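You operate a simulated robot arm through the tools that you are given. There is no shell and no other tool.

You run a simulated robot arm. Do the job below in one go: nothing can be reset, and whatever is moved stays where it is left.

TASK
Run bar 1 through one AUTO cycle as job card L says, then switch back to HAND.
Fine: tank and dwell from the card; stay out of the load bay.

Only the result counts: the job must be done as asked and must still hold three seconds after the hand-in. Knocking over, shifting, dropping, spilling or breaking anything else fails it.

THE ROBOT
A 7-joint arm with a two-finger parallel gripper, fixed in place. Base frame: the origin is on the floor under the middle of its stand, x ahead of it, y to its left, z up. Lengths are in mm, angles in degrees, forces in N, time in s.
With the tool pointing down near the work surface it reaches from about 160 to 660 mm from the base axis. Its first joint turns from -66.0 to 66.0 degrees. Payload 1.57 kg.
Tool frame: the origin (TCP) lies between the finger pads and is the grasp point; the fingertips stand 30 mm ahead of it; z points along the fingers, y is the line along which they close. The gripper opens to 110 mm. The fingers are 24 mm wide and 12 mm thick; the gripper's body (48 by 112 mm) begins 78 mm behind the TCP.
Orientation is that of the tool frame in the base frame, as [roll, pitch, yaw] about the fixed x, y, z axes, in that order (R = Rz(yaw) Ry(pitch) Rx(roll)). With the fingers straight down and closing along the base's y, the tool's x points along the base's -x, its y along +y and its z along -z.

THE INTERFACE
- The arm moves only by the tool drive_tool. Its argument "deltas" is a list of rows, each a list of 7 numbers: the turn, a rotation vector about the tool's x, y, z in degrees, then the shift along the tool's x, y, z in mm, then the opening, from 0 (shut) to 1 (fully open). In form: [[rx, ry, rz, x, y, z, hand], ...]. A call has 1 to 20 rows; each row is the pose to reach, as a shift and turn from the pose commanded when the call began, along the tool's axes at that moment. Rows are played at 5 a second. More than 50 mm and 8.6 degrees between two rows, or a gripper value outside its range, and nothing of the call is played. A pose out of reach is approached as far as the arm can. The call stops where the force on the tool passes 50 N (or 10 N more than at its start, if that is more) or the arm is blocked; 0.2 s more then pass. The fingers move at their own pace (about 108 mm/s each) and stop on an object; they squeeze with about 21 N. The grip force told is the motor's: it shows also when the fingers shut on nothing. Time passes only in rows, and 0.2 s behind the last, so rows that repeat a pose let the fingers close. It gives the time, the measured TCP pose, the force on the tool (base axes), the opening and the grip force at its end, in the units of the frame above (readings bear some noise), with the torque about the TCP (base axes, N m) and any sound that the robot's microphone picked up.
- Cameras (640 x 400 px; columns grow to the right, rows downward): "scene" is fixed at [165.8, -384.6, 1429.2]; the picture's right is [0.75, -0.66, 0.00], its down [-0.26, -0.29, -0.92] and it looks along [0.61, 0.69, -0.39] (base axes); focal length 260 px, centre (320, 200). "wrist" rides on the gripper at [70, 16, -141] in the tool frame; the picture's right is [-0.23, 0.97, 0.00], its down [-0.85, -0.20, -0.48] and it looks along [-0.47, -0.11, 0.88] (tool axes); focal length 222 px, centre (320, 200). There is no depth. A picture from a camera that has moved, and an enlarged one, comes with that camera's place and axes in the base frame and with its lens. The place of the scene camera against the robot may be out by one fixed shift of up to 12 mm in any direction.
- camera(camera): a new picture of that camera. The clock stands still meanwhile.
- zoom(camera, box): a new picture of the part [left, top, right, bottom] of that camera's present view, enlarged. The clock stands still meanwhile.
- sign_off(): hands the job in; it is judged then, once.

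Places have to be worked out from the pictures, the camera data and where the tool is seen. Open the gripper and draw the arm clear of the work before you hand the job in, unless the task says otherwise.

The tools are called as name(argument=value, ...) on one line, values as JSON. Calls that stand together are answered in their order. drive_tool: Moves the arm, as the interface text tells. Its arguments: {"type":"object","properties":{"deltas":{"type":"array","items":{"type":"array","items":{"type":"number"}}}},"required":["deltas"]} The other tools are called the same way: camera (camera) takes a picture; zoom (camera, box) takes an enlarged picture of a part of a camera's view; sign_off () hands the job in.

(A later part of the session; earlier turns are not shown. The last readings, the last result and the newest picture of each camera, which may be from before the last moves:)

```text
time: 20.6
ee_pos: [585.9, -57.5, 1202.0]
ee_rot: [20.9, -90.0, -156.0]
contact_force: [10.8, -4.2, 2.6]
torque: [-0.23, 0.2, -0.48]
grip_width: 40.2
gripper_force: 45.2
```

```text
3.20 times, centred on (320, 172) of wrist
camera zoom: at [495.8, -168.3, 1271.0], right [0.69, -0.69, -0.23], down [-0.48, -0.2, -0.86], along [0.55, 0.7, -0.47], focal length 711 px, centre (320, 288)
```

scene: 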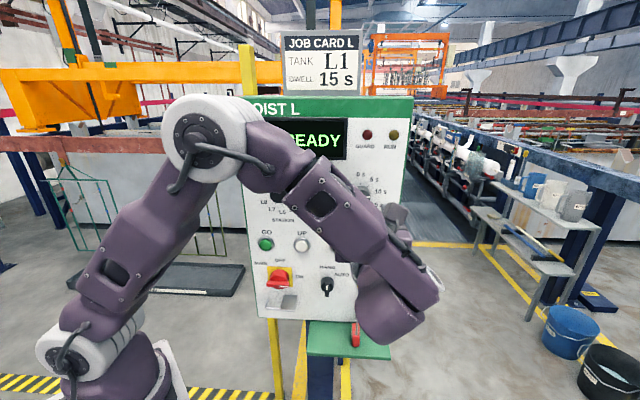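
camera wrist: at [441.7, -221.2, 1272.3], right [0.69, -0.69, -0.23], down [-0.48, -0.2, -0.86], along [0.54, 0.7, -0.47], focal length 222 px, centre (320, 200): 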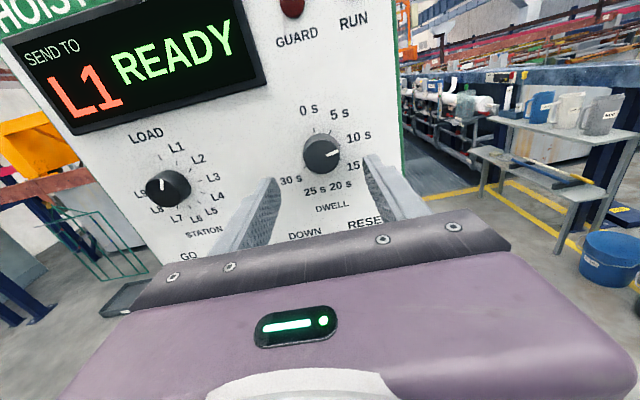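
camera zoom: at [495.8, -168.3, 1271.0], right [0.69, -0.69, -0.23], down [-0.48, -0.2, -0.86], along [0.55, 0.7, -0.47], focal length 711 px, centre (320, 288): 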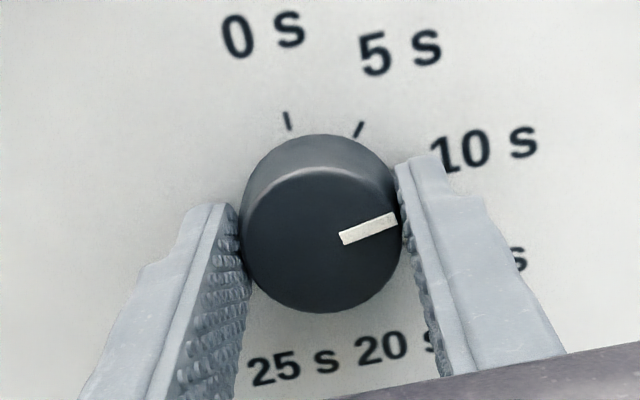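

Gripped at 40.2 mm. I'll turn clockwise 40°, from 10 s to 15 s.

drive_tool(deltas=[[0, 0, 6.7, 0, 0.7, 0, 0.0], [0, 0, 13.3, 0, 0.7, 0, 0.0], [0, 0, 20, 0, 0.7, 0, 0.0], [0, 0, 26.7, 0, 0.7, 0, 0.0], [0, 0, 33.3, 0, 0.7, 0, 0.0], [0, 0, 40, 0, 0.7, 0, 0.0], [0, 0, 40, 0, 0.7, 0, 0.0]])

camera(camera="wrist")

zoom(camera="wrist", box=[220, 90, 420, 215])

```text
time: 22.2
ee_pos: [586.0, -57.9, 1200.9]
ee_rot: [-89.9, -49.9, -45.5]
contact_force: [12.7, -13.4, 17.0]
torque: [-0.06, 0.06, -0.19]
grip_width: 40.3
gripper_force: 44.7
```

```text
taken
camera wrist: at [525.1, -198.0, 1243.5], right [0.42, -0.42, -0.8], down [-0.83, 0.16, -0.53], along [0.35, 0.89, -0.28], focal length 222 px, centre (320, 200)
```

wrist: 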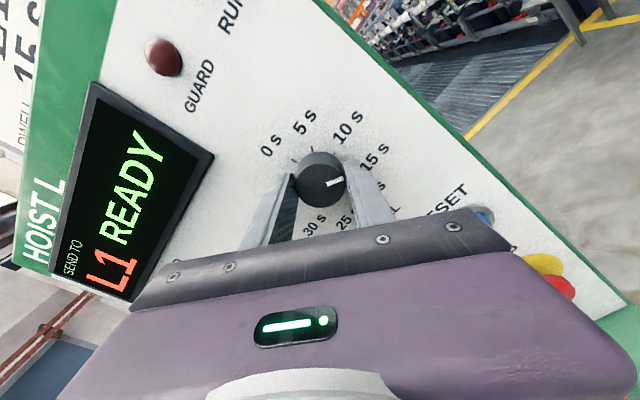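

```text
3.20 times, centred on (320, 152) of wrist
camera zoom: at [525.1, -198.0, 1243.5], right [0.42, -0.42, -0.8], down [-0.83, 0.16, -0.53], along [0.35, 0.89, -0.28], focal length 711 px, centre (320, 352)
```

zoom: 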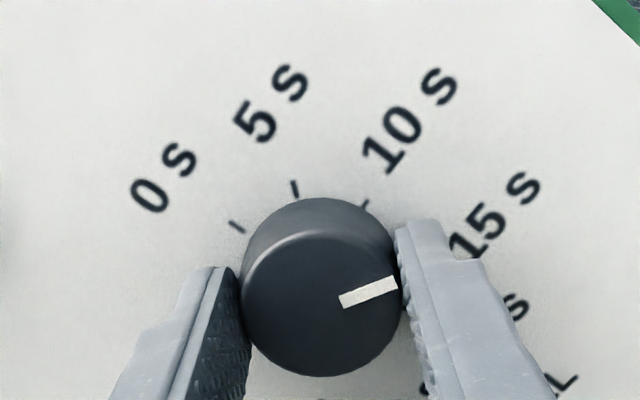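

The knob turned with the fingers and the pointer now aims at 15 s. I'll release and back off to verify.

drive_tool(deltas=[[0, 0, 0, 0, 0, 0, 0.5], [0, 0, 0, 0, 0, 0, 0.64], [0, 0, 0, 0, 0, -20, 0.64], [0, 0, 0, 0, 0, -50, 0.64]])

zoom(camera="wrist", box=[220, 70, 420, 195])

zoom(camera="scene", box=[230, 90, 420, 210])

```text
time: 23.2
ee_pos: [551.8, -91.7, 1199.4]
ee_rot: [-90.0, -50.0, -45.0]
contact_force: [0.6, 0.2, 0.1]
torque: [0.03, -0.01, -0.01]
grip_width: 70.4
gripper_force: 0.0
```

```text
3.20 times, centred on (320, 132) of wrist
camera zoom: at [490.9, -231.7, 1243.7], right [0.42, -0.42, -0.8], down [-0.84, 0.16, -0.53], along [0.35, 0.89, -0.29], focal length 711 px, centre (320, 416)
```

zoom: 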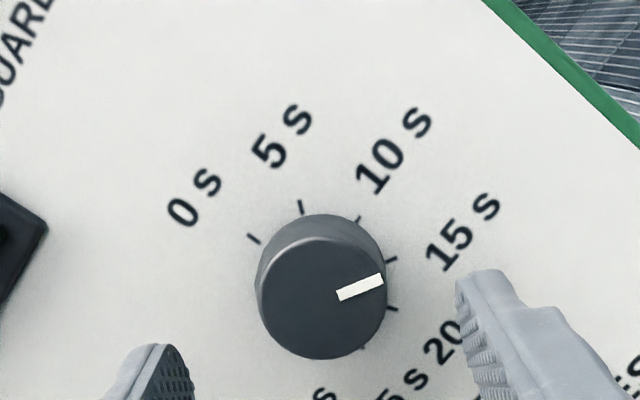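

```text
3.33 times, centred on (325, 150) of scene
camera zoom: at [165.8, -384.6, 1429.2], right [0.75, -0.66, 0.0], down [-0.26, -0.29, -0.92], along [0.61, 0.69, -0.39], focal length 865 px, centre (303, 367)
```

zoom: 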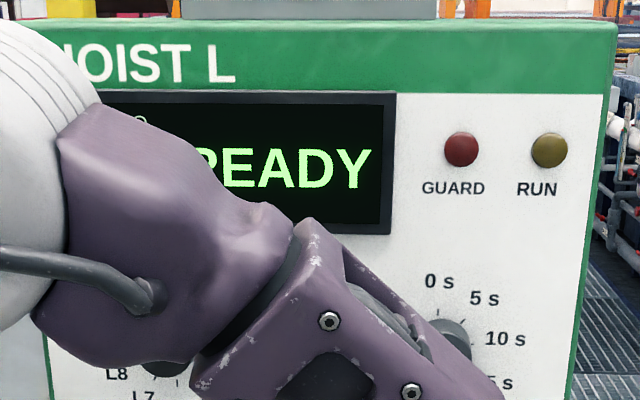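

15 s is set: the pointer sits against the 15 s tick exactly as it did for 10 s. Next I un-twist by -40° and back off slightly.

drive_tool(deltas=[[0, 0, -8, 0, 0, -5, 0.5], [0, 0, -16, 0, 0, -10, 0.5], [0, 0, -24, 0, 0, -15, 0.5], [0, 0, -32, 0, 0, -18, 0.5], [0, 0, -40, 0, 0, -20, 0.5]])

camera(camera="wrist")

camera(camera="scene")

```text
time: 24.4
ee_pos: [534.5, -107.6, 1201.6]
ee_rot: [72.2, -89.9, 152.8]
contact_force: [1.2, 0.2, 0.2]
torque: [0.03, 0.0, 0.0]
grip_width: 55.0
gripper_force: 0.1
```

```text
taken
camera wrist: at [447.0, -217.9, 1270.7], right [0.69, -0.69, -0.23], down [-0.48, -0.2, -0.86], along [0.55, 0.7, -0.47], focal length 222 px, centre (320, 200)
```

wrist: 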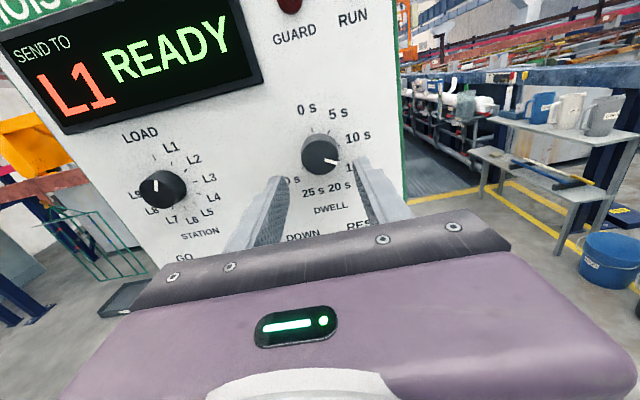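

```text
taken
```

scene: 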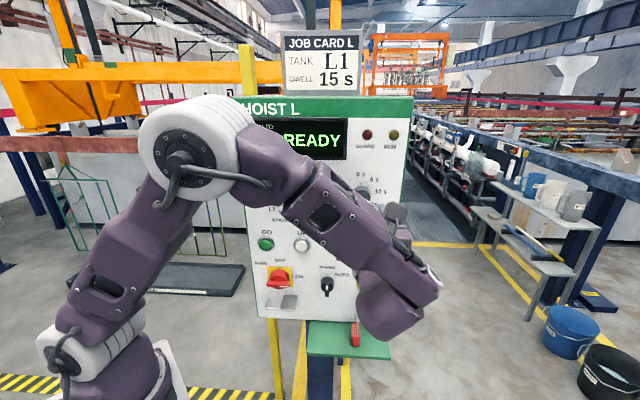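

Both dials set. Now I descend and shift left toward the HAND/AUTO selector (estimated e ≈ 379, z ≈ 928), stopping above it to look.

drive_tool(deltas=[[0, 0, 0, -40, -15, -5, 0.45], [0, 0, 0, -80, -30, -10, 0.45], [0, 0, 0, -120, -45, -15, 0.45], [0, 0, 0, -160, -60, -20, 0.45], [0, 0, 0, -200, -75, -20, 0.45]])

camera(camera="wrist")

camera(camera="scene")

```text
time: 25.6
ee_pos: [465.8, -69.7, 999.2]
ee_rot: [41.2, -90.0, -176.2]
contact_force: [0.3, -0.1, -0.4]
torque: [-0.01, 0.0, 0.02]
grip_width: 49.6
gripper_force: 0.0
```

```text
taken
camera wrist: at [377.0, -179.9, 1068.0], right [0.69, -0.69, -0.23], down [-0.48, -0.2, -0.86], along [0.54, 0.7, -0.47], focal length 222 px, centre (320, 200)
```

wrist: 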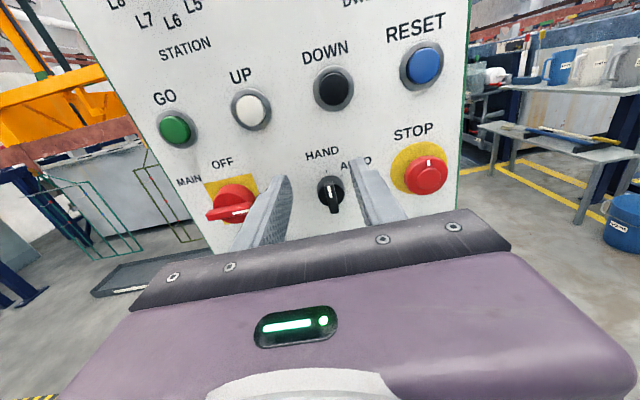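

```text
taken
```

scene: 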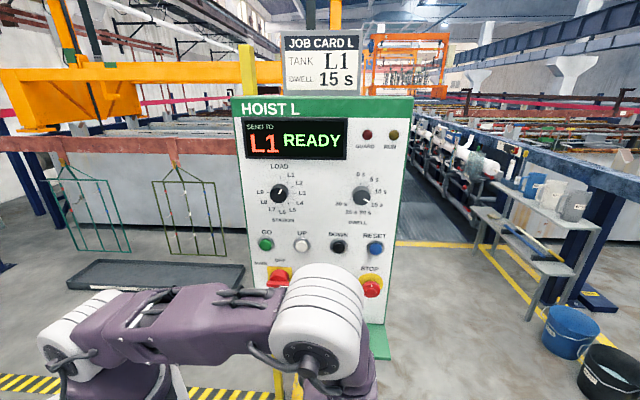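

READY, L1 set, and dwell reads 15 s. The selector is below the tool axis; I'll zoom in to measure it.

zoom(camera="wrist", box=[260, 130, 420, 230])

zoom(camera="wrist", box=[120, 60, 280, 160])

zoom(camera="scene", box=[230, 90, 420, 210])

```text
4.00 times, centred on (340, 180) of wrist
camera zoom: at [377.0, -179.9, 1068.0], right [0.69, -0.69, -0.23], down [-0.48, -0.2, -0.86], along [0.54, 0.7, -0.47], focal length 888 px, centre (240, 280)
```

zoom: 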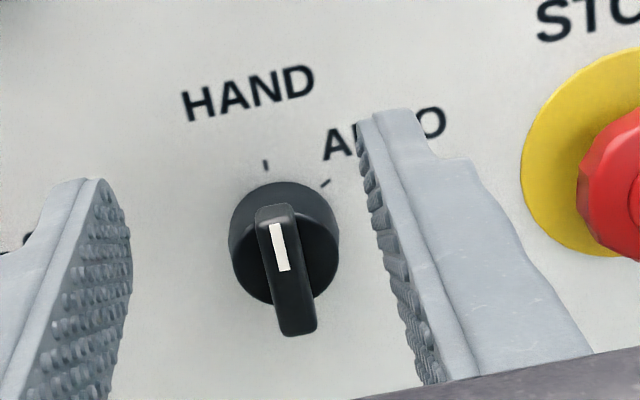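

```text
4.00 times, centred on (200, 110) of wrist
camera zoom: at [377.0, -179.9, 1068.0], right [0.69, -0.69, -0.23], down [-0.48, -0.2, -0.86], along [0.54, 0.7, -0.47], focal length 888 px, centre (800, 560)
```

zoom: 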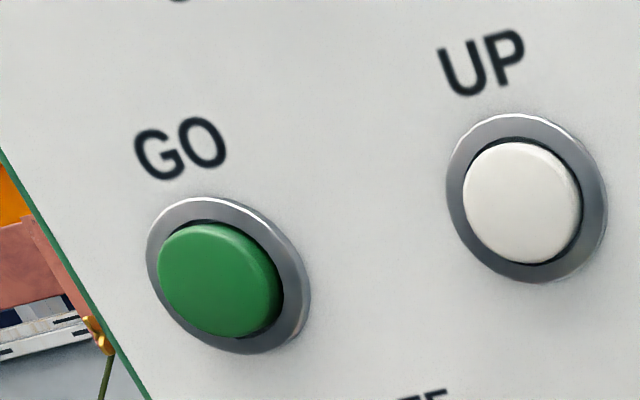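

```text
3.33 times, centred on (325, 150) of scene
camera zoom: at [165.8, -384.6, 1429.2], right [0.75, -0.66, 0.0], down [-0.26, -0.29, -0.92], along [0.61, 0.69, -0.39], focal length 865 px, centre (303, 367)
```

zoom: 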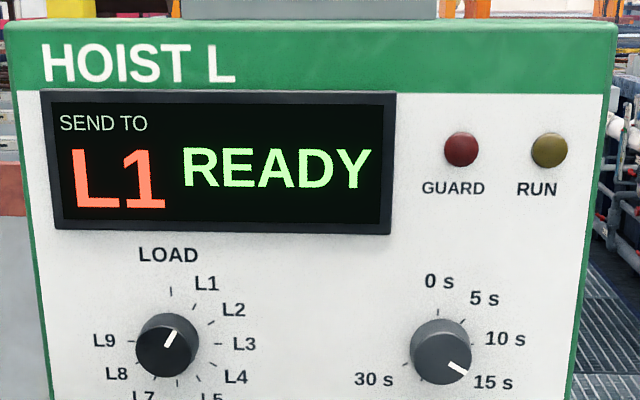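

Both dials confirmed (L1, 15 s). The selector lies about 59 mm below my axis; I'll lower in line with it and re-measure.

drive_tool(deltas=[[0, 0, 0, -30, 0.3, 5, 0.45], [0, 0, 0, -58, 0.5, 10, 0.45]])

camera(camera="wrist")

zoom(camera="wrist", box=[240, 100, 400, 200])

camera(camera="scene")

```text
time: 26.2
ee_pos: [474.7, -60.7, 941.3]
ee_rot: [-161.2, -89.9, 26.1]
contact_force: [-0.4, -0.9, 0.6]
torque: [0.01, 0.03, -0.05]
grip_width: 49.5
gripper_force: 0.0
```

```text
taken
camera wrist: at [385.9, -171.9, 1010.8], right [0.69, -0.69, -0.23], down [-0.48, -0.2, -0.86], along [0.54, 0.7, -0.47], focal length 222 px, centre (320, 200)
```

wrist: 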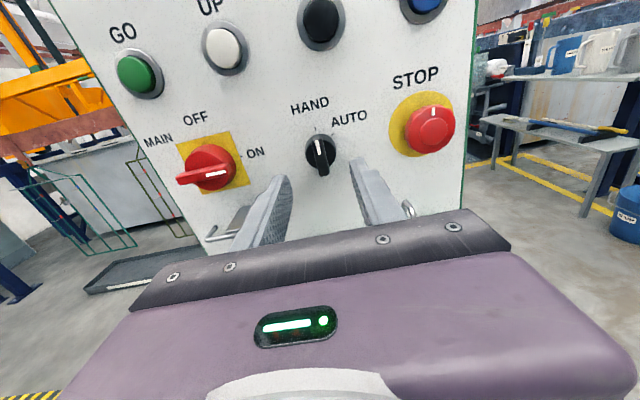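

```text
4.00 times, centred on (320, 150) of wrist
camera zoom: at [385.9, -171.9, 1010.8], right [0.69, -0.69, -0.23], down [-0.48, -0.2, -0.86], along [0.54, 0.7, -0.47], focal length 888 px, centre (320, 400)
```

zoom: 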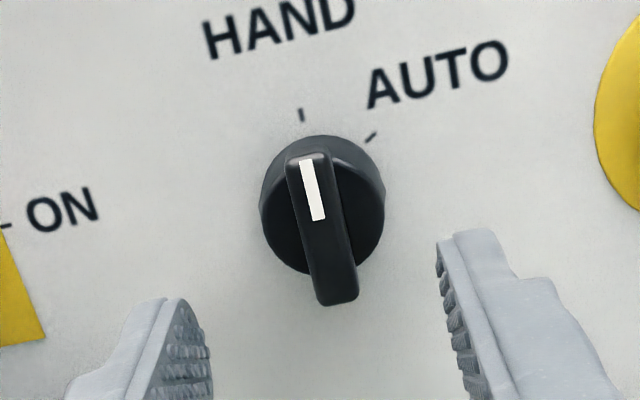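

```text
taken
```

scene: 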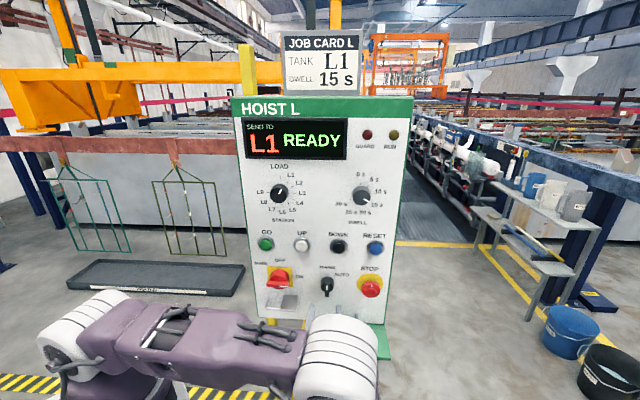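

The selector handle front is about 98 mm ahead, 3–4 mm low. I'll advance 62 mm with corrections and look again before closing.

drive_tool(deltas=[[0, 0, 0, -3, -0.7, 25, 0.45], [0, 0, 0, -3, -0.7, 50, 0.45], [0, 0, 0, -3, -0.7, 62, 0.45]])

zoom(camera="wrist", box=[220, 110, 420, 235])

camera(camera="scene")

```text
time: 27.0
ee_pos: [518.4, -16.6, 940.2]
ee_rot: [-25.8, -90.0, -109.2]
contact_force: [-0.3, -1.3, 0.3]
torque: [0.0, 0.01, -0.01]
grip_width: 49.4
gripper_force: 0.1
```

```text
3.20 times, centred on (320, 172) of wrist
camera zoom: at [428.6, -127.2, 1009.3], right [0.69, -0.69, -0.23], down [-0.48, -0.2, -0.86], along [0.54, 0.7, -0.47], focal length 711 px, centre (320, 288)
```

zoom: 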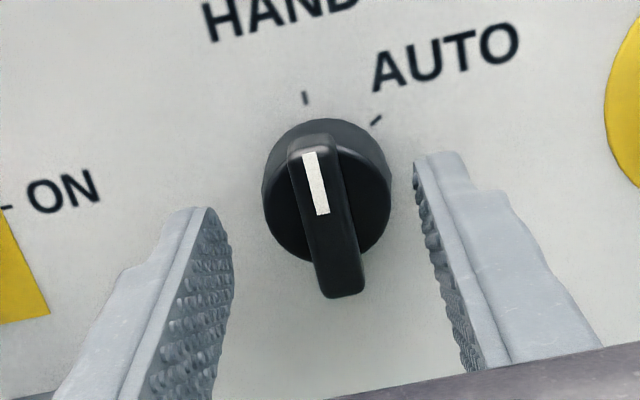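

```text
taken
```

scene: 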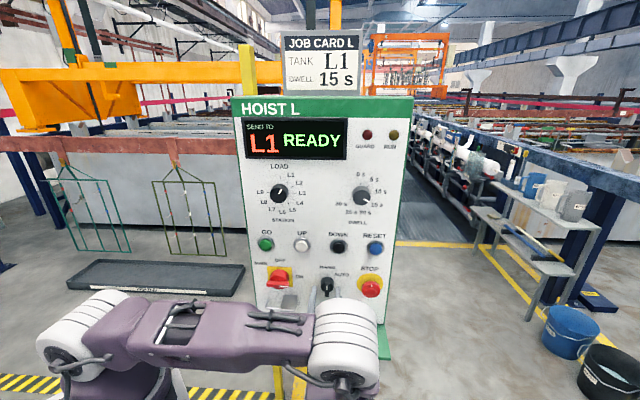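

The handle front is about 3 mm beyond my fingertips and the hub disc about 16 mm beyond. I'll advance 12 mm (tips beside the handle, short of the hub) and close.

drive_tool(deltas=[[0, 0, 0, -2, 0.4, 6, 0.45], [0, 0, 0, -2, 0.4, 12, 0.45]])

zoom(camera="wrist", box=[220, 110, 420, 235])

```text
time: 27.6
ee_pos: [527.8, -9.4, 936.4]
ee_rot: [15.6, -90.0, -150.7]
contact_force: [-0.1, -0.2, 0.1]
torque: [0.0, -0.02, -0.02]
grip_width: 49.6
gripper_force: 0.1
```

```text
3.20 times, centred on (320, 172) of wrist
camera zoom: at [438.4, -119.8, 1007.0], right [0.69, -0.69, -0.23], down [-0.48, -0.2, -0.86], along [0.54, 0.7, -0.47], focal length 711 px, centre (320, 288)
```

zoom: 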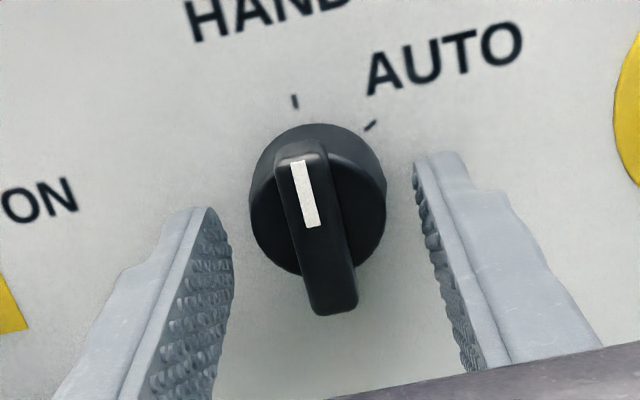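

Vertically centred now; the handle sits about 1.5 mm left of my axis. I'll shift that much and close.

drive_tool(deltas=[[0, 0, 0, 0, -1.5, 0, 0.45], [0, 0, 0, 0, -1.5, 0, 0.25], [0, 0, 0, 0, -1.5, 0, 0.0], [0, 0, 0, 0, -1.5, 0, 0.0], [0, 0, 0, 0, -1.5, 0, 0.0]])

zoom(camera="wrist", box=[220, 110, 420, 235])

```text
time: 28.8
ee_pos: [528.5, -8.5, 938.3]
ee_rot: [1.7, -89.9, -137.0]
contact_force: [23.0, -13.2, 2.6]
torque: [-0.02, 0.08, -0.56]
grip_width: 34.2
gripper_force: 40.8
```

```text
3.20 times, centred on (320, 172) of wrist
camera zoom: at [438.3, -119.1, 1007.4], right [0.69, -0.69, -0.23], down [-0.48, -0.19, -0.86], along [0.55, 0.7, -0.47], focal length 711 px, centre (320, 288)
```

zoom: 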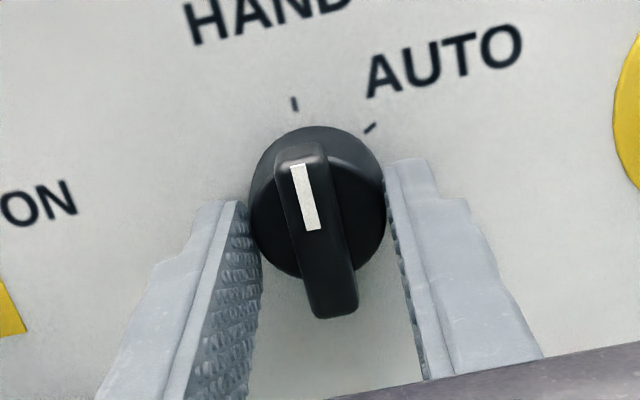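

The fingers stopped at 34 mm: they caught the hub disc, not the handle, so I was a few mm too deep. I'll open, back off 7 mm and close on the handle itself.

drive_tool(deltas=[[0, 0, 0, 0, 0, 0, 0.45], [0, 0, 0, 0, 0, 0, 0.45], [0, 0, 0, 0, 0, -4, 0.45], [0, 0, 0, 0, 0, -7, 0.45]])

zoom(camera="wrist", box=[220, 110, 420, 235])

```text
time: 29.8
ee_pos: [521.4, -12.0, 938.2]
ee_rot: [-32.0, -90.0, -103.0]
contact_force: [-0.2, -0.2, -0.2]
torque: [-0.01, 0.02, 0.0]
grip_width: 49.4
gripper_force: 0.0
```

```text
3.20 times, centred on (320, 172) of wrist
camera zoom: at [432.8, -123.0, 1007.4], right [0.69, -0.69, -0.23], down [-0.48, -0.2, -0.86], along [0.54, 0.7, -0.47], focal length 711 px, centre (320, 288)
```

zoom: 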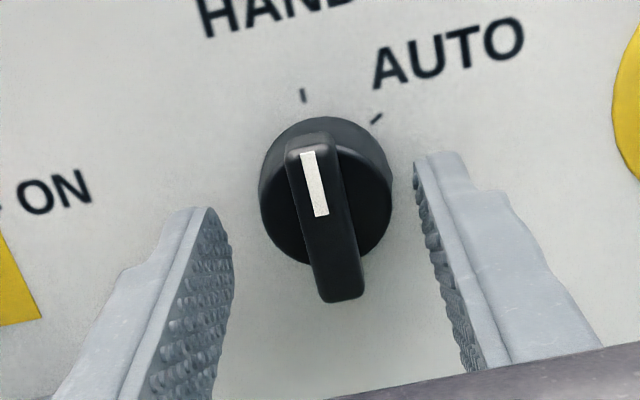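

Centred on the handle. Closing now.

drive_tool(deltas=[[0, 0, 0, 0, 0, 0, 0.3], [0, 0, 0, 0, 0, 0, 0.15], [0, 0, 0, 0, 0, 0, 0.0], [0, 0, 0, 0, 0, 0, 0.0]])

zoom(camera="wrist", box=[220, 110, 420, 235])

```text
time: 30.8
ee_pos: [522.5, -13.1, 937.0]
ee_rot: [37.9, -90.0, -173.1]
contact_force: [20.0, -13.1, 1.8]
torque: [-0.03, 0.14, -0.63]
grip_width: 33.6
gripper_force: 41.2
```

```text
3.20 times, centred on (320, 172) of wrist
camera zoom: at [433.7, -123.9, 1007.4], right [0.69, -0.69, -0.23], down [-0.48, -0.2, -0.86], along [0.55, 0.7, -0.47], focal length 711 px, centre (320, 288)
```

zoom: 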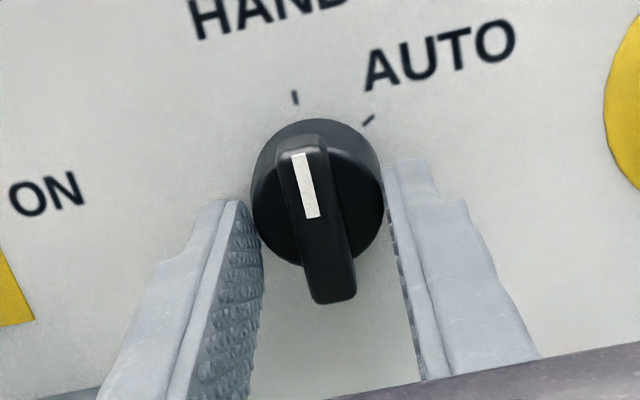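

Still 33.6 mm, so the hub reaches farther out than I judged. Its 33.6 mm diameter against 133 px puts the hub face about 27 mm ahead of the TCP, and the side force says the axis is about 2.5 mm to the right. I'll open, back off 8 mm, shift right and close again.

drive_tool(deltas=[[0, 0, 0, 0, 0, 0, 0.45], [0, 0, 0, 0, 0, 0, 0.45], [0, 0, 0, 0, 2.5, -4, 0.45], [0, 0, 0, 0, 2.5, -8, 0.45]])

zoom(camera="wrist", box=[220, 110, 420, 235])

camera(camera="scene")

```text
time: 31.8
ee_pos: [518.5, -20.0, 937.0]
ee_rot: [29.8, -90.0, -165.0]
contact_force: [0.4, -0.7, 0.4]
torque: [0.0, -0.01, 0.05]
grip_width: 49.3
gripper_force: 0.0
```

```text
3.20 times, centred on (320, 172) of wrist
camera zoom: at [429.5, -131.1, 1007.4], right [0.69, -0.69, -0.23], down [-0.48, -0.2, -0.86], along [0.54, 0.7, -0.47], focal length 711 px, centre (320, 288)
```

zoom: 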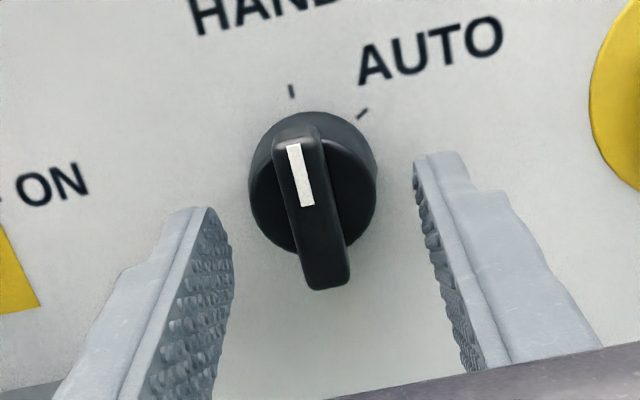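

```text
taken
```

scene: 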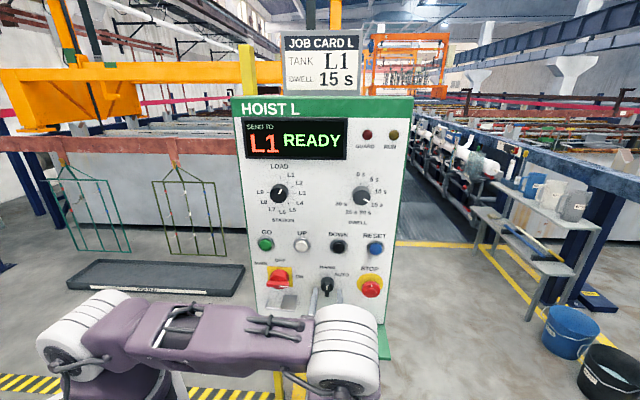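

Using the known 33.6 mm hub diameter, all views now agree: the selector axis is at e ≈ 379.8, z ≈ 943.5, with the hub face 35 mm and the handle front about 18 mm ahead of the TCP. I'll raise 6 mm, shift 1 mm left and close on the handle.

drive_tool(deltas=[[0, 0, 0, 3, -0.5, 0, 0.45], [0, 0, 0, 6, -1, 0, 0.45], [0, 0, 0, 6, -1, 0, 0.25], [0, 0, 0, 6, -1, 0, 0.0], [0, 0, 0, 6, -1, 0, 0.0], [0, 0, 0, 6, -1, 0, 0.0]])

zoom(camera="wrist", box=[220, 110, 420, 235])

```text
time: 33.2
ee_pos: [518.0, -18.7, 943.0]
ee_rot: [7.2, -89.9, -142.2]
contact_force: [-2.0, 0.4, 3.9]
torque: [-0.37, 0.38, 0.06]
grip_width: 11.9
gripper_force: 28.7
```

```text
3.20 times, centred on (320, 172) of wrist
camera zoom: at [428.2, -130.5, 1013.4], right [0.69, -0.69, -0.23], down [-0.48, -0.2, -0.86], along [0.54, 0.7, -0.47], focal length 711 px, centre (320, 288)
```

zoom: 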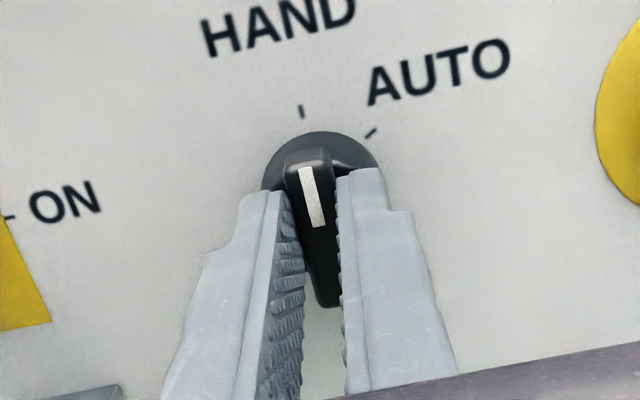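

The handle is gripped (11.9 mm) with almost no side force. I'll turn it clockwise 45° to AUTO.

drive_tool(deltas=[[0, 0, 7.5, 0, 0, 0, 0.0], [0, 0, 15, 0, 0, 0, 0.0], [0, 0, 22.5, 0, 0, 0, 0.0], [0, 0, 30, 0, 0, 0, 0.0], [0, 0, 37.5, 0, 0, 0, 0.0], [0, 0, 45, 0, 0, 0, 0.0], [0, 0, 45, 0, 0, 0, 0.0]])

camera(camera="wrist")

camera(camera="scene")

```text
time: 34.8
ee_pos: [519.6, -22.2, 942.8]
ee_rot: [-90.0, -44.9, -45.2]
contact_force: [24.4, -16.2, -2.6]
torque: [-0.26, 0.15, -0.26]
grip_width: 12.0
gripper_force: 29.7
```

```text
taken
camera wrist: at [460.7, -163.3, 980.6], right [0.37, -0.37, -0.85], down [-0.87, 0.19, -0.46], along [0.34, 0.91, -0.25], focal length 222 px, centre (320, 200)
```

wrist: 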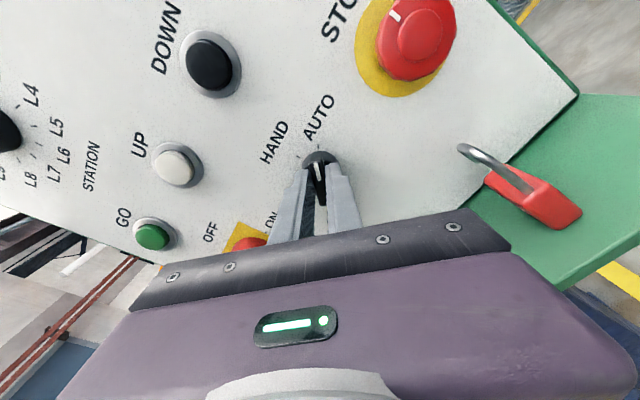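

```text
taken
```

scene: 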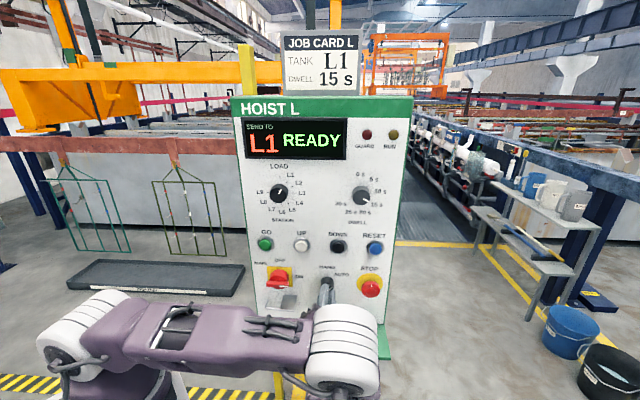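

The handle turned with the fingers toward AUTO. I'll open and draw straight back to check.

drive_tool(deltas=[[0, 0, 0, 0, 0, 0, 0.3], [0, 0, 0, 0, 0, 0, 0.45], [0, 0, 0, 0, 0, -25, 0.45], [0, 0, 0, 0, 0, -60, 0.45]])

zoom(camera="wrist", box=[240, 80, 400, 180])

zoom(camera="scene", box=[230, 220, 420, 340])

```text
time: 35.8
ee_pos: [474.5, -63.4, 943.3]
ee_rot: [-90.0, -44.9, -44.9]
contact_force: [0.0, -0.2, 0.9]
torque: [-0.04, 0.04, -0.02]
grip_width: 49.6
gripper_force: 0.1
```

```text
4.00 times, centred on (320, 130) of wrist
camera zoom: at [417.3, -205.4, 980.8], right [0.37, -0.37, -0.85], down [-0.87, 0.19, -0.46], along [0.33, 0.91, -0.25], focal length 888 px, centre (320, 480)
```

zoom: 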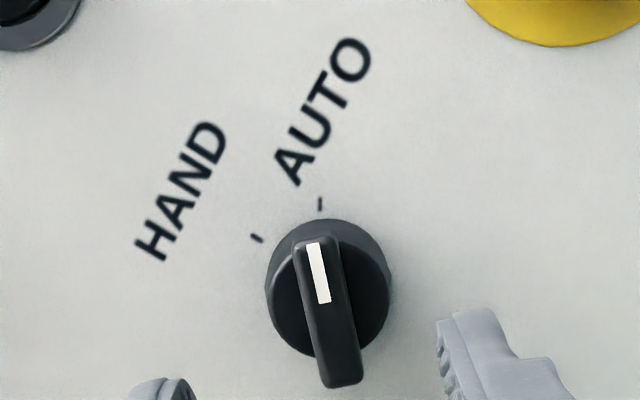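

```text
3.33 times, centred on (325, 280) of scene
camera zoom: at [165.8, -384.6, 1429.2], right [0.75, -0.66, 0.0], down [-0.26, -0.29, -0.92], along [0.61, 0.69, -0.39], focal length 865 px, centre (303, -67)
```

zoom: 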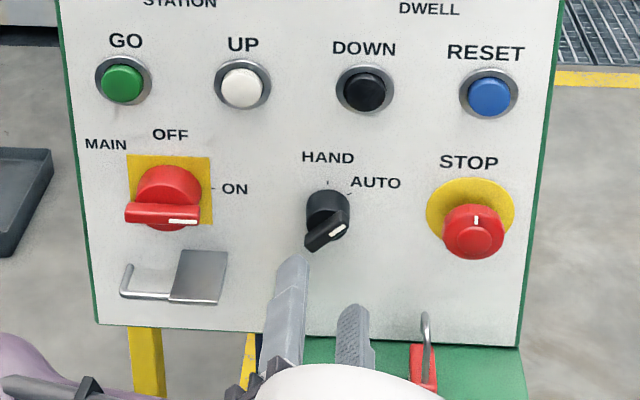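

The pointer moved exactly 45°, but measured against the printed ticks AUTO lies roughly 55–60° from HAND, so it is about 12–15° short. I'll go back in, re-grip and turn it the rest, watching the torque for the end stop.

drive_tool(deltas=[[0, 0, 0, 0, 0, 30, 0.45], [0, 0, 0, 0, 0, 60, 0.45], [0, 0, 0, 0, 0, 60, 0.2], [0, 0, 0, 0, 0, 60, 0.0], [0, 0, 0, 0, 0, 60, 0.0]])

zoom(camera="wrist", box=[240, 100, 400, 200])

```text
time: 37.0
ee_pos: [518.1, -20.9, 940.4]
ee_rot: [-90.2, -44.9, -45.0]
contact_force: [12.3, -1.7, -13.2]
torque: [-0.1, 0.05, -0.42]
grip_width: 11.8
gripper_force: 29.1
```

```text
4.00 times, centred on (320, 150) of wrist
camera zoom: at [460.1, -162.4, 979.3], right [0.37, -0.38, -0.85], down [-0.87, 0.19, -0.46], along [0.34, 0.91, -0.25], focal length 888 px, centre (320, 400)
```

zoom: 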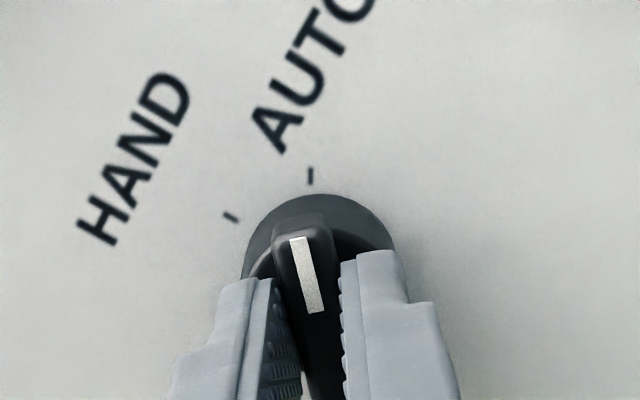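

Re-gripped (11.8 mm). I'll turn 12° further in small steps.

drive_tool(deltas=[[0, 0, 4, 0, 1, 0, 0.0], [0, 0, 8, 0, 1.2, 0, 0.0], [0, 0, 12, 0, 1.2, 0, 0.0], [0, 0, 12, 0, 1.2, 0, 0.0]])

zoom(camera="wrist", box=[240, 100, 400, 200])

```text
time: 38.0
ee_pos: [517.8, -21.0, 941.4]
ee_rot: [-90.2, -32.9, -45.0]
contact_force: [3.4, -0.5, -21.9]
torque: [0.03, 0.03, -0.8]
grip_width: 11.8
gripper_force: 29.1
```

```text
4.00 times, centred on (320, 150) of wrist
camera zoom: at [465.1, -167.3, 965.6], right [0.24, -0.24, -0.94], down [-0.92, 0.25, -0.3], along [0.3, 0.94, -0.16], focal length 888 px, centre (320, 400)
```

zoom: 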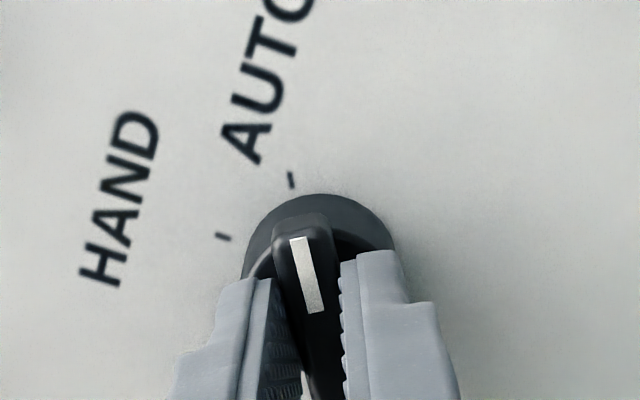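

The handle is now nearly in line with the AUTO tick with no stop torque yet. I'll give it 3° more to match the HAND-side alignment (60° total).

drive_tool(deltas=[[0, 0, 1.5, 1, 0, 0, 0.0], [0, 0, 3, 1, 0, 0, 0.0], [0, 0, 3, 1, 0, 0, 0.0]])

zoom(camera="wrist", box=[240, 100, 400, 200])

```text
time: 38.8
ee_pos: [518.3, -20.8, 941.0]
ee_rot: [-90.5, -30.1, -44.7]
contact_force: [-12.0, -7.5, -26.0]
torque: [-0.49, 0.43, 0.32]
grip_width: 11.9
gripper_force: 29.3
```

```text
4.00 times, centred on (320, 150) of wrist
camera zoom: at [466.2, -168.2, 962.5], right [0.2, -0.21, -0.96], down [-0.93, 0.25, -0.25], along [0.3, 0.94, -0.14], focal length 888 px, centre (320, 400)
```

zoom: 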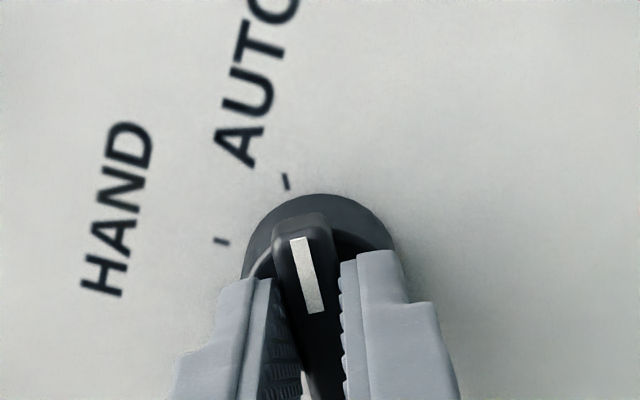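

At 60° total. I'll release, back off and verify.

drive_tool(deltas=[[0, 0, 0, 0, 0, 0, 0.3], [0, 0, 0, 0, 0, 0, 0.45], [0, 0, 0, 0, 0, -25, 0.45], [0, 0, 0, 0, 0, -65, 0.45]])

drive_tool(deltas=[[0, 0, -7.5, 0, 0, 0, 0.45], [0, 0, -15, 0, 0, 0, 0.45], [0, 0, -22.5, 0, 0, 0, 0.3], [0, 0, -30, 0, 0, 0, 0.2], [0, 0, -37.5, 0, 0, 0, 0.1], [0, 0, -45, 0, 0, 0, 0.0], [0, 0, -52.5, 0, 0, 0, 0.0], [0, 0, -60, 0, 0, 0, 0.0]])

camera(camera="wrist")

zoom(camera="wrist", box=[240, 80, 400, 180])

zoom(camera="scene", box=[230, 220, 420, 340])

```text
time: 39.8
ee_pos: [473.2, -66.0, 941.7]
ee_rot: [-89.9, -30.0, -45.0]
contact_force: [0.2, -0.6, -0.1]
torque: [-0.01, 0.02, 0.02]
grip_width: 49.4
gripper_force: 0.1
```

```text
time: 41.6
ee_pos: [473.4, -65.8, 941.8]
ee_rot: [83.4, -89.7, 141.7]
contact_force: [-0.5, 0.3, -0.8]
torque: [0.05, -0.02, -0.02]
grip_width: 0.2
gripper_force: 20.9
```

```text
taken
camera wrist: at [383.0, -177.7, 1012.5], right [0.69, -0.69, -0.22], down [-0.48, -0.2, -0.86], along [0.55, 0.7, -0.47], focal length 222 px, centre (320, 200)
```

wrist: 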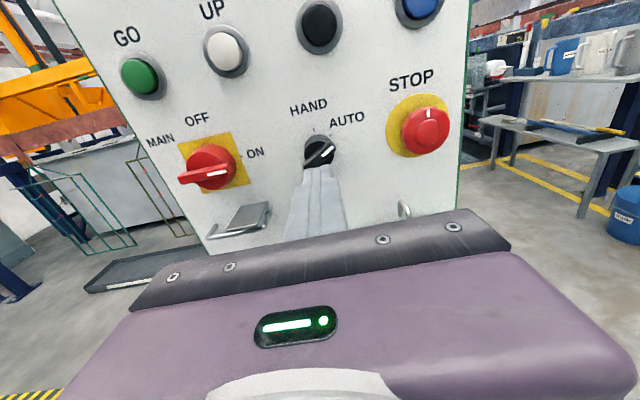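

```text
4.00 times, centred on (320, 130) of wrist
camera zoom: at [383.0, -177.7, 1012.5], right [0.69, -0.69, -0.22], down [-0.48, -0.2, -0.86], along [0.55, 0.7, -0.47], focal length 888 px, centre (320, 480)
```

zoom: 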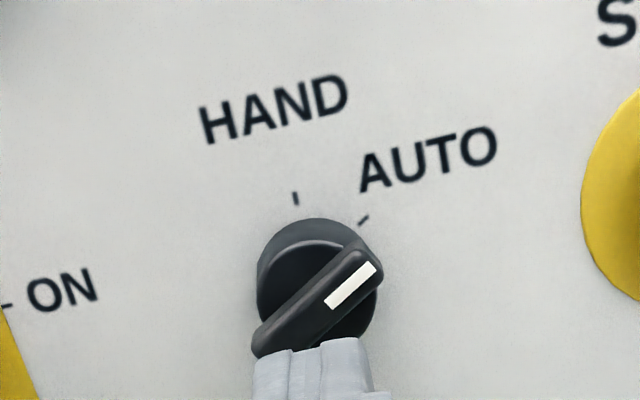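

```text
3.33 times, centred on (325, 280) of scene
camera zoom: at [165.8, -384.6, 1429.2], right [0.75, -0.66, 0.0], down [-0.26, -0.29, -0.92], along [0.61, 0.69, -0.39], focal length 865 px, centre (303, -67)
```

zoom: 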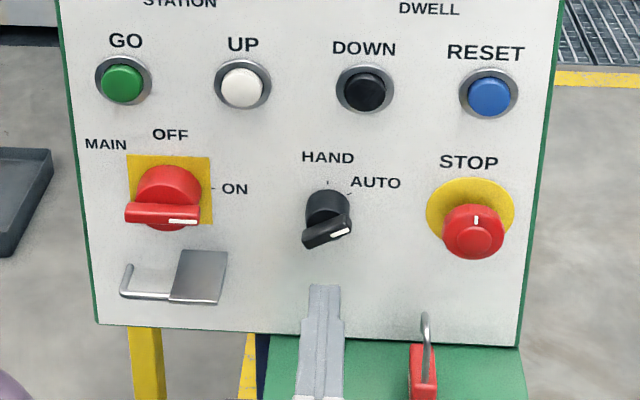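

The selector now points at AUTO. I'll zoom tighter to confirm pointer against tick before pressing GO, and check the display and lamps.

zoom(camera="wrist", box=[290, 110, 370, 160])

zoom(camera="scene", box=[300, 260, 364, 300])

camera(camera="scene")

```text
8.00 times, centred on (330, 135) of wrist
camera zoom: at [383.0, -177.7, 1012.5], right [0.69, -0.69, -0.22], down [-0.48, -0.2, -0.86], along [0.55, 0.7, -0.47], focal length 1777 px, centre (240, 720)
```

zoom: 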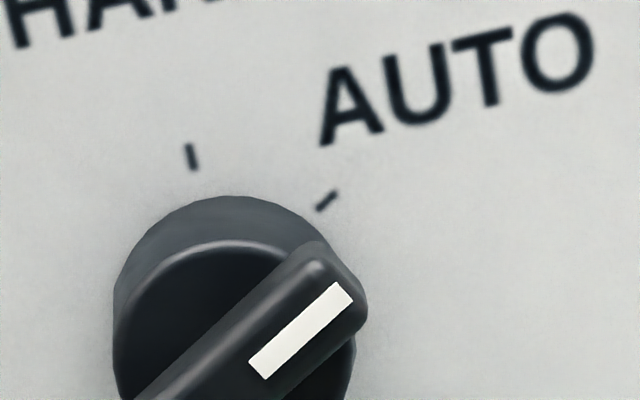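

```text
10.00 times, centred on (332, 280) of scene
camera zoom: at [165.8, -384.6, 1429.2], right [0.75, -0.66, 0.0], down [-0.26, -0.29, -0.92], along [0.61, 0.69, -0.39], focal length 2596 px, centre (200, -600)
```

zoom: 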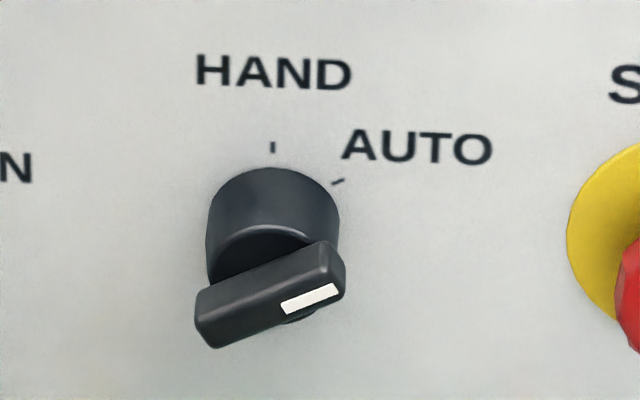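

```text
taken
```

scene: 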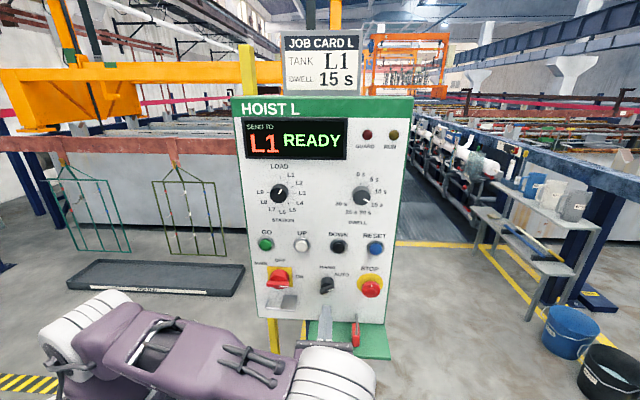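

The pointer is parallel to the AUTO tick within a couple of degrees. Next is GO: I estimate it at e ≈ 221, z ≈ 1057. I'll move there with the fingers shut, staying well off the panel.

drive_tool(deltas=[[0, 0, 0, 23, -32, -3, 0.0], [0, 0, 0, 46, -64, -5, 0.0], [0, 0, 0, 69, -96, -5, 0.0], [0, 0, 0, 92, -128, -5, 0.0], [0, 0, 0, 115, -160, -5, 0.0]])

camera(camera="wrist")

zoom(camera="wrist", box=[240, 90, 400, 190])

camera(camera="scene")

```text
time: 42.8
ee_pos: [372.2, 23.9, 1044.5]
ee_rot: [-11.7, -89.8, -123.3]
contact_force: [0.0, -0.3, 0.0]
torque: [0.03, -0.01, 0.0]
grip_width: 0.1
gripper_force: 20.3
out of reach, approached as far as the arm can: row 5
```

```text
taken
camera wrist: at [284.0, -87.2, 1113.6], right [0.69, -0.69, -0.23], down [-0.48, -0.2, -0.86], along [0.54, 0.7, -0.46], focal length 222 px, centre (320, 200)
```

wrist: 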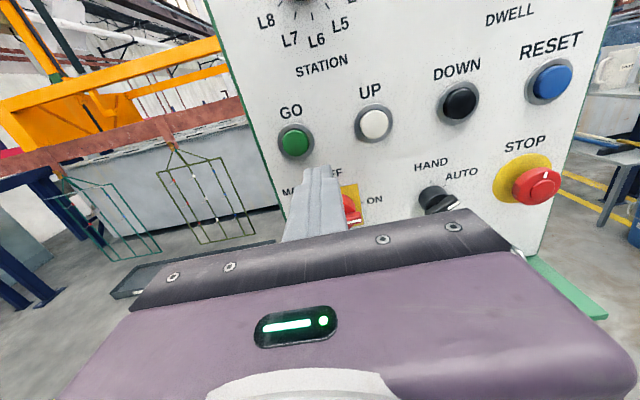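

```text
4.00 times, centred on (320, 140) of wrist
camera zoom: at [284.0, -87.2, 1113.6], right [0.69, -0.69, -0.23], down [-0.48, -0.2, -0.86], along [0.54, 0.7, -0.46], focal length 888 px, centre (320, 440)
```

zoom: 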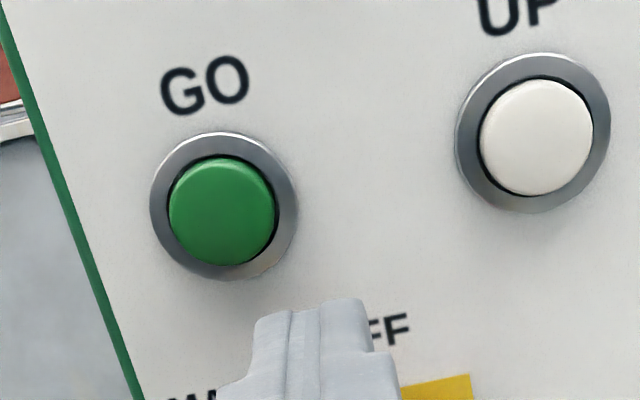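

```text
taken
```

scene: 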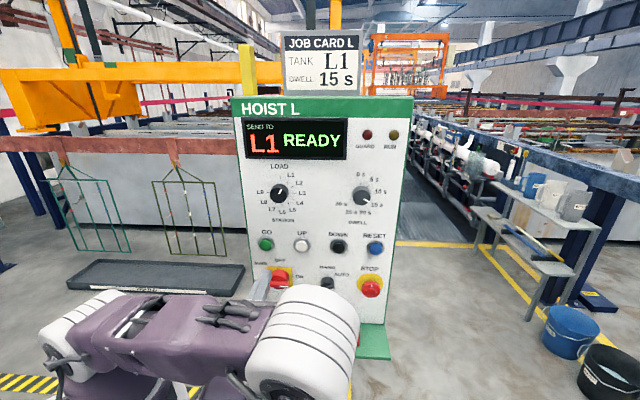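

The arm hit its fold limit at the last row, being too close to its own base there; GO measures at e ≈ 219, z ≈ 1056, face about 120 mm ahead. I'll slide the rest while moving forward, which unfolds the arm.

drive_tool(deltas=[[0, 0, 0, 4, 0, 15, 0.0], [0, 0, 0, 8, -8, 30, 0.0], [0, 0, 0, 12, -18, 45, 0.0], [0, 0, 0, 12, -27.5, 50, 0.0]])

camera(camera="wrist")

zoom(camera="wrist", box=[240, 90, 400, 190])

```text
time: 43.8
ee_pos: [409.6, 55.2, 1043.2]
ee_rot: [52.8, -89.9, 172.2]
contact_force: [0.8, 1.0, 0.0]
torque: [0.01, 0.0, -0.01]
grip_width: 0.0
gripper_force: 20.6
out of reach, approached as far as the arm can: row 1, 2, 3, 4
```

```text
taken
camera wrist: at [320.4, -55.3, 1114.4], right [0.69, -0.69, -0.23], down [-0.48, -0.2, -0.86], along [0.54, 0.7, -0.47], focal length 222 px, centre (320, 200)
```

wrist: 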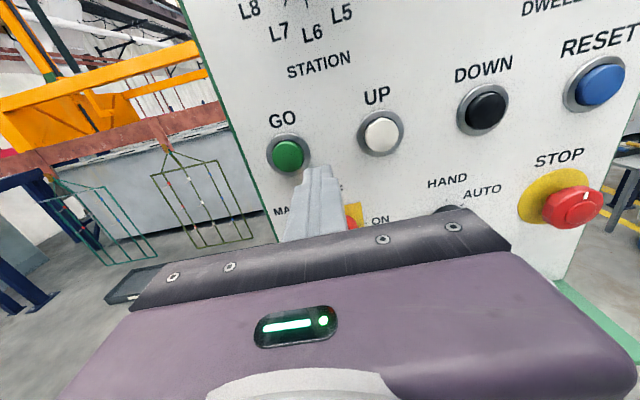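

```text
4.00 times, centred on (320, 140) of wrist
camera zoom: at [320.4, -55.3, 1114.4], right [0.69, -0.69, -0.23], down [-0.48, -0.2, -0.86], along [0.54, 0.7, -0.47], focal length 888 px, centre (320, 440)
```

zoom: 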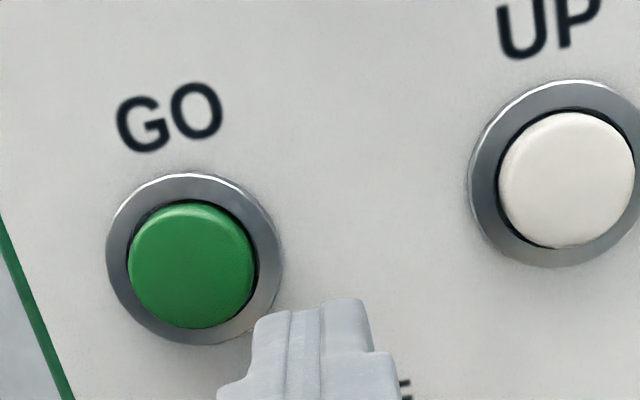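

Up and left are blocked in this fold of the arm. Pressing a button doesn't need a square approach, so I'll swing the tool to point somewhat down and leftward (moving the wrist up and outward) while sliding toward GO, staying off the panel.

drive_tool(deltas=[[4, -4, 0, 0, 0, -5, 0.0], [8, -8, 0, 4, -5, -5, 0.0], [11, -12, 0, 8, -12, -5, 0.0], [13, -16, 0, 12, -18, -5, 0.0], [15, -20, 0, 16, -24, -5, 0.0]])

camera(camera="wrist")

camera(camera="scene")

```text
time: 45.0
ee_pos: [390.1, 69.8, 1061.6]
ee_rot: [-172.3, -69.9, 52.5]
contact_force: [-0.3, -0.5, 0.8]
torque: [-0.01, 0.01, 0.02]
grip_width: 0.0
gripper_force: 21.3
```

```text
taken
camera wrist: at [352.0, -34.5, 1174.4], right [0.79, -0.55, -0.26], down [-0.57, -0.52, -0.63], along [0.21, 0.65, -0.73], focal length 222 px, centre (320, 200)
```

wrist: 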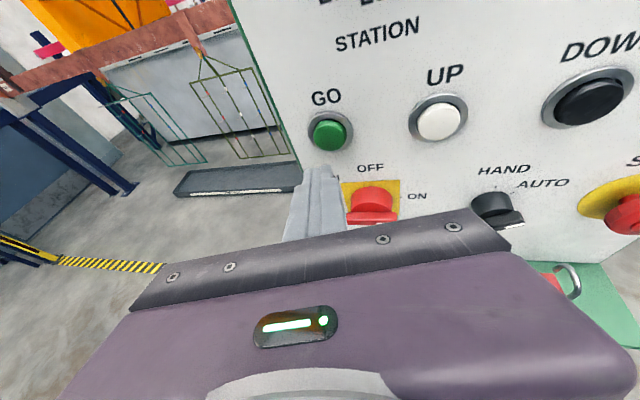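

```text
taken
```

scene: 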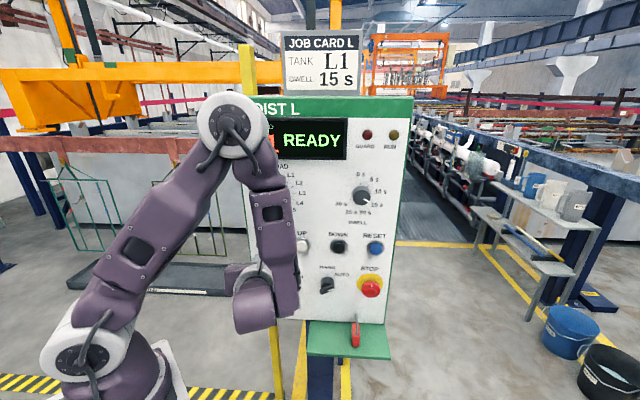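

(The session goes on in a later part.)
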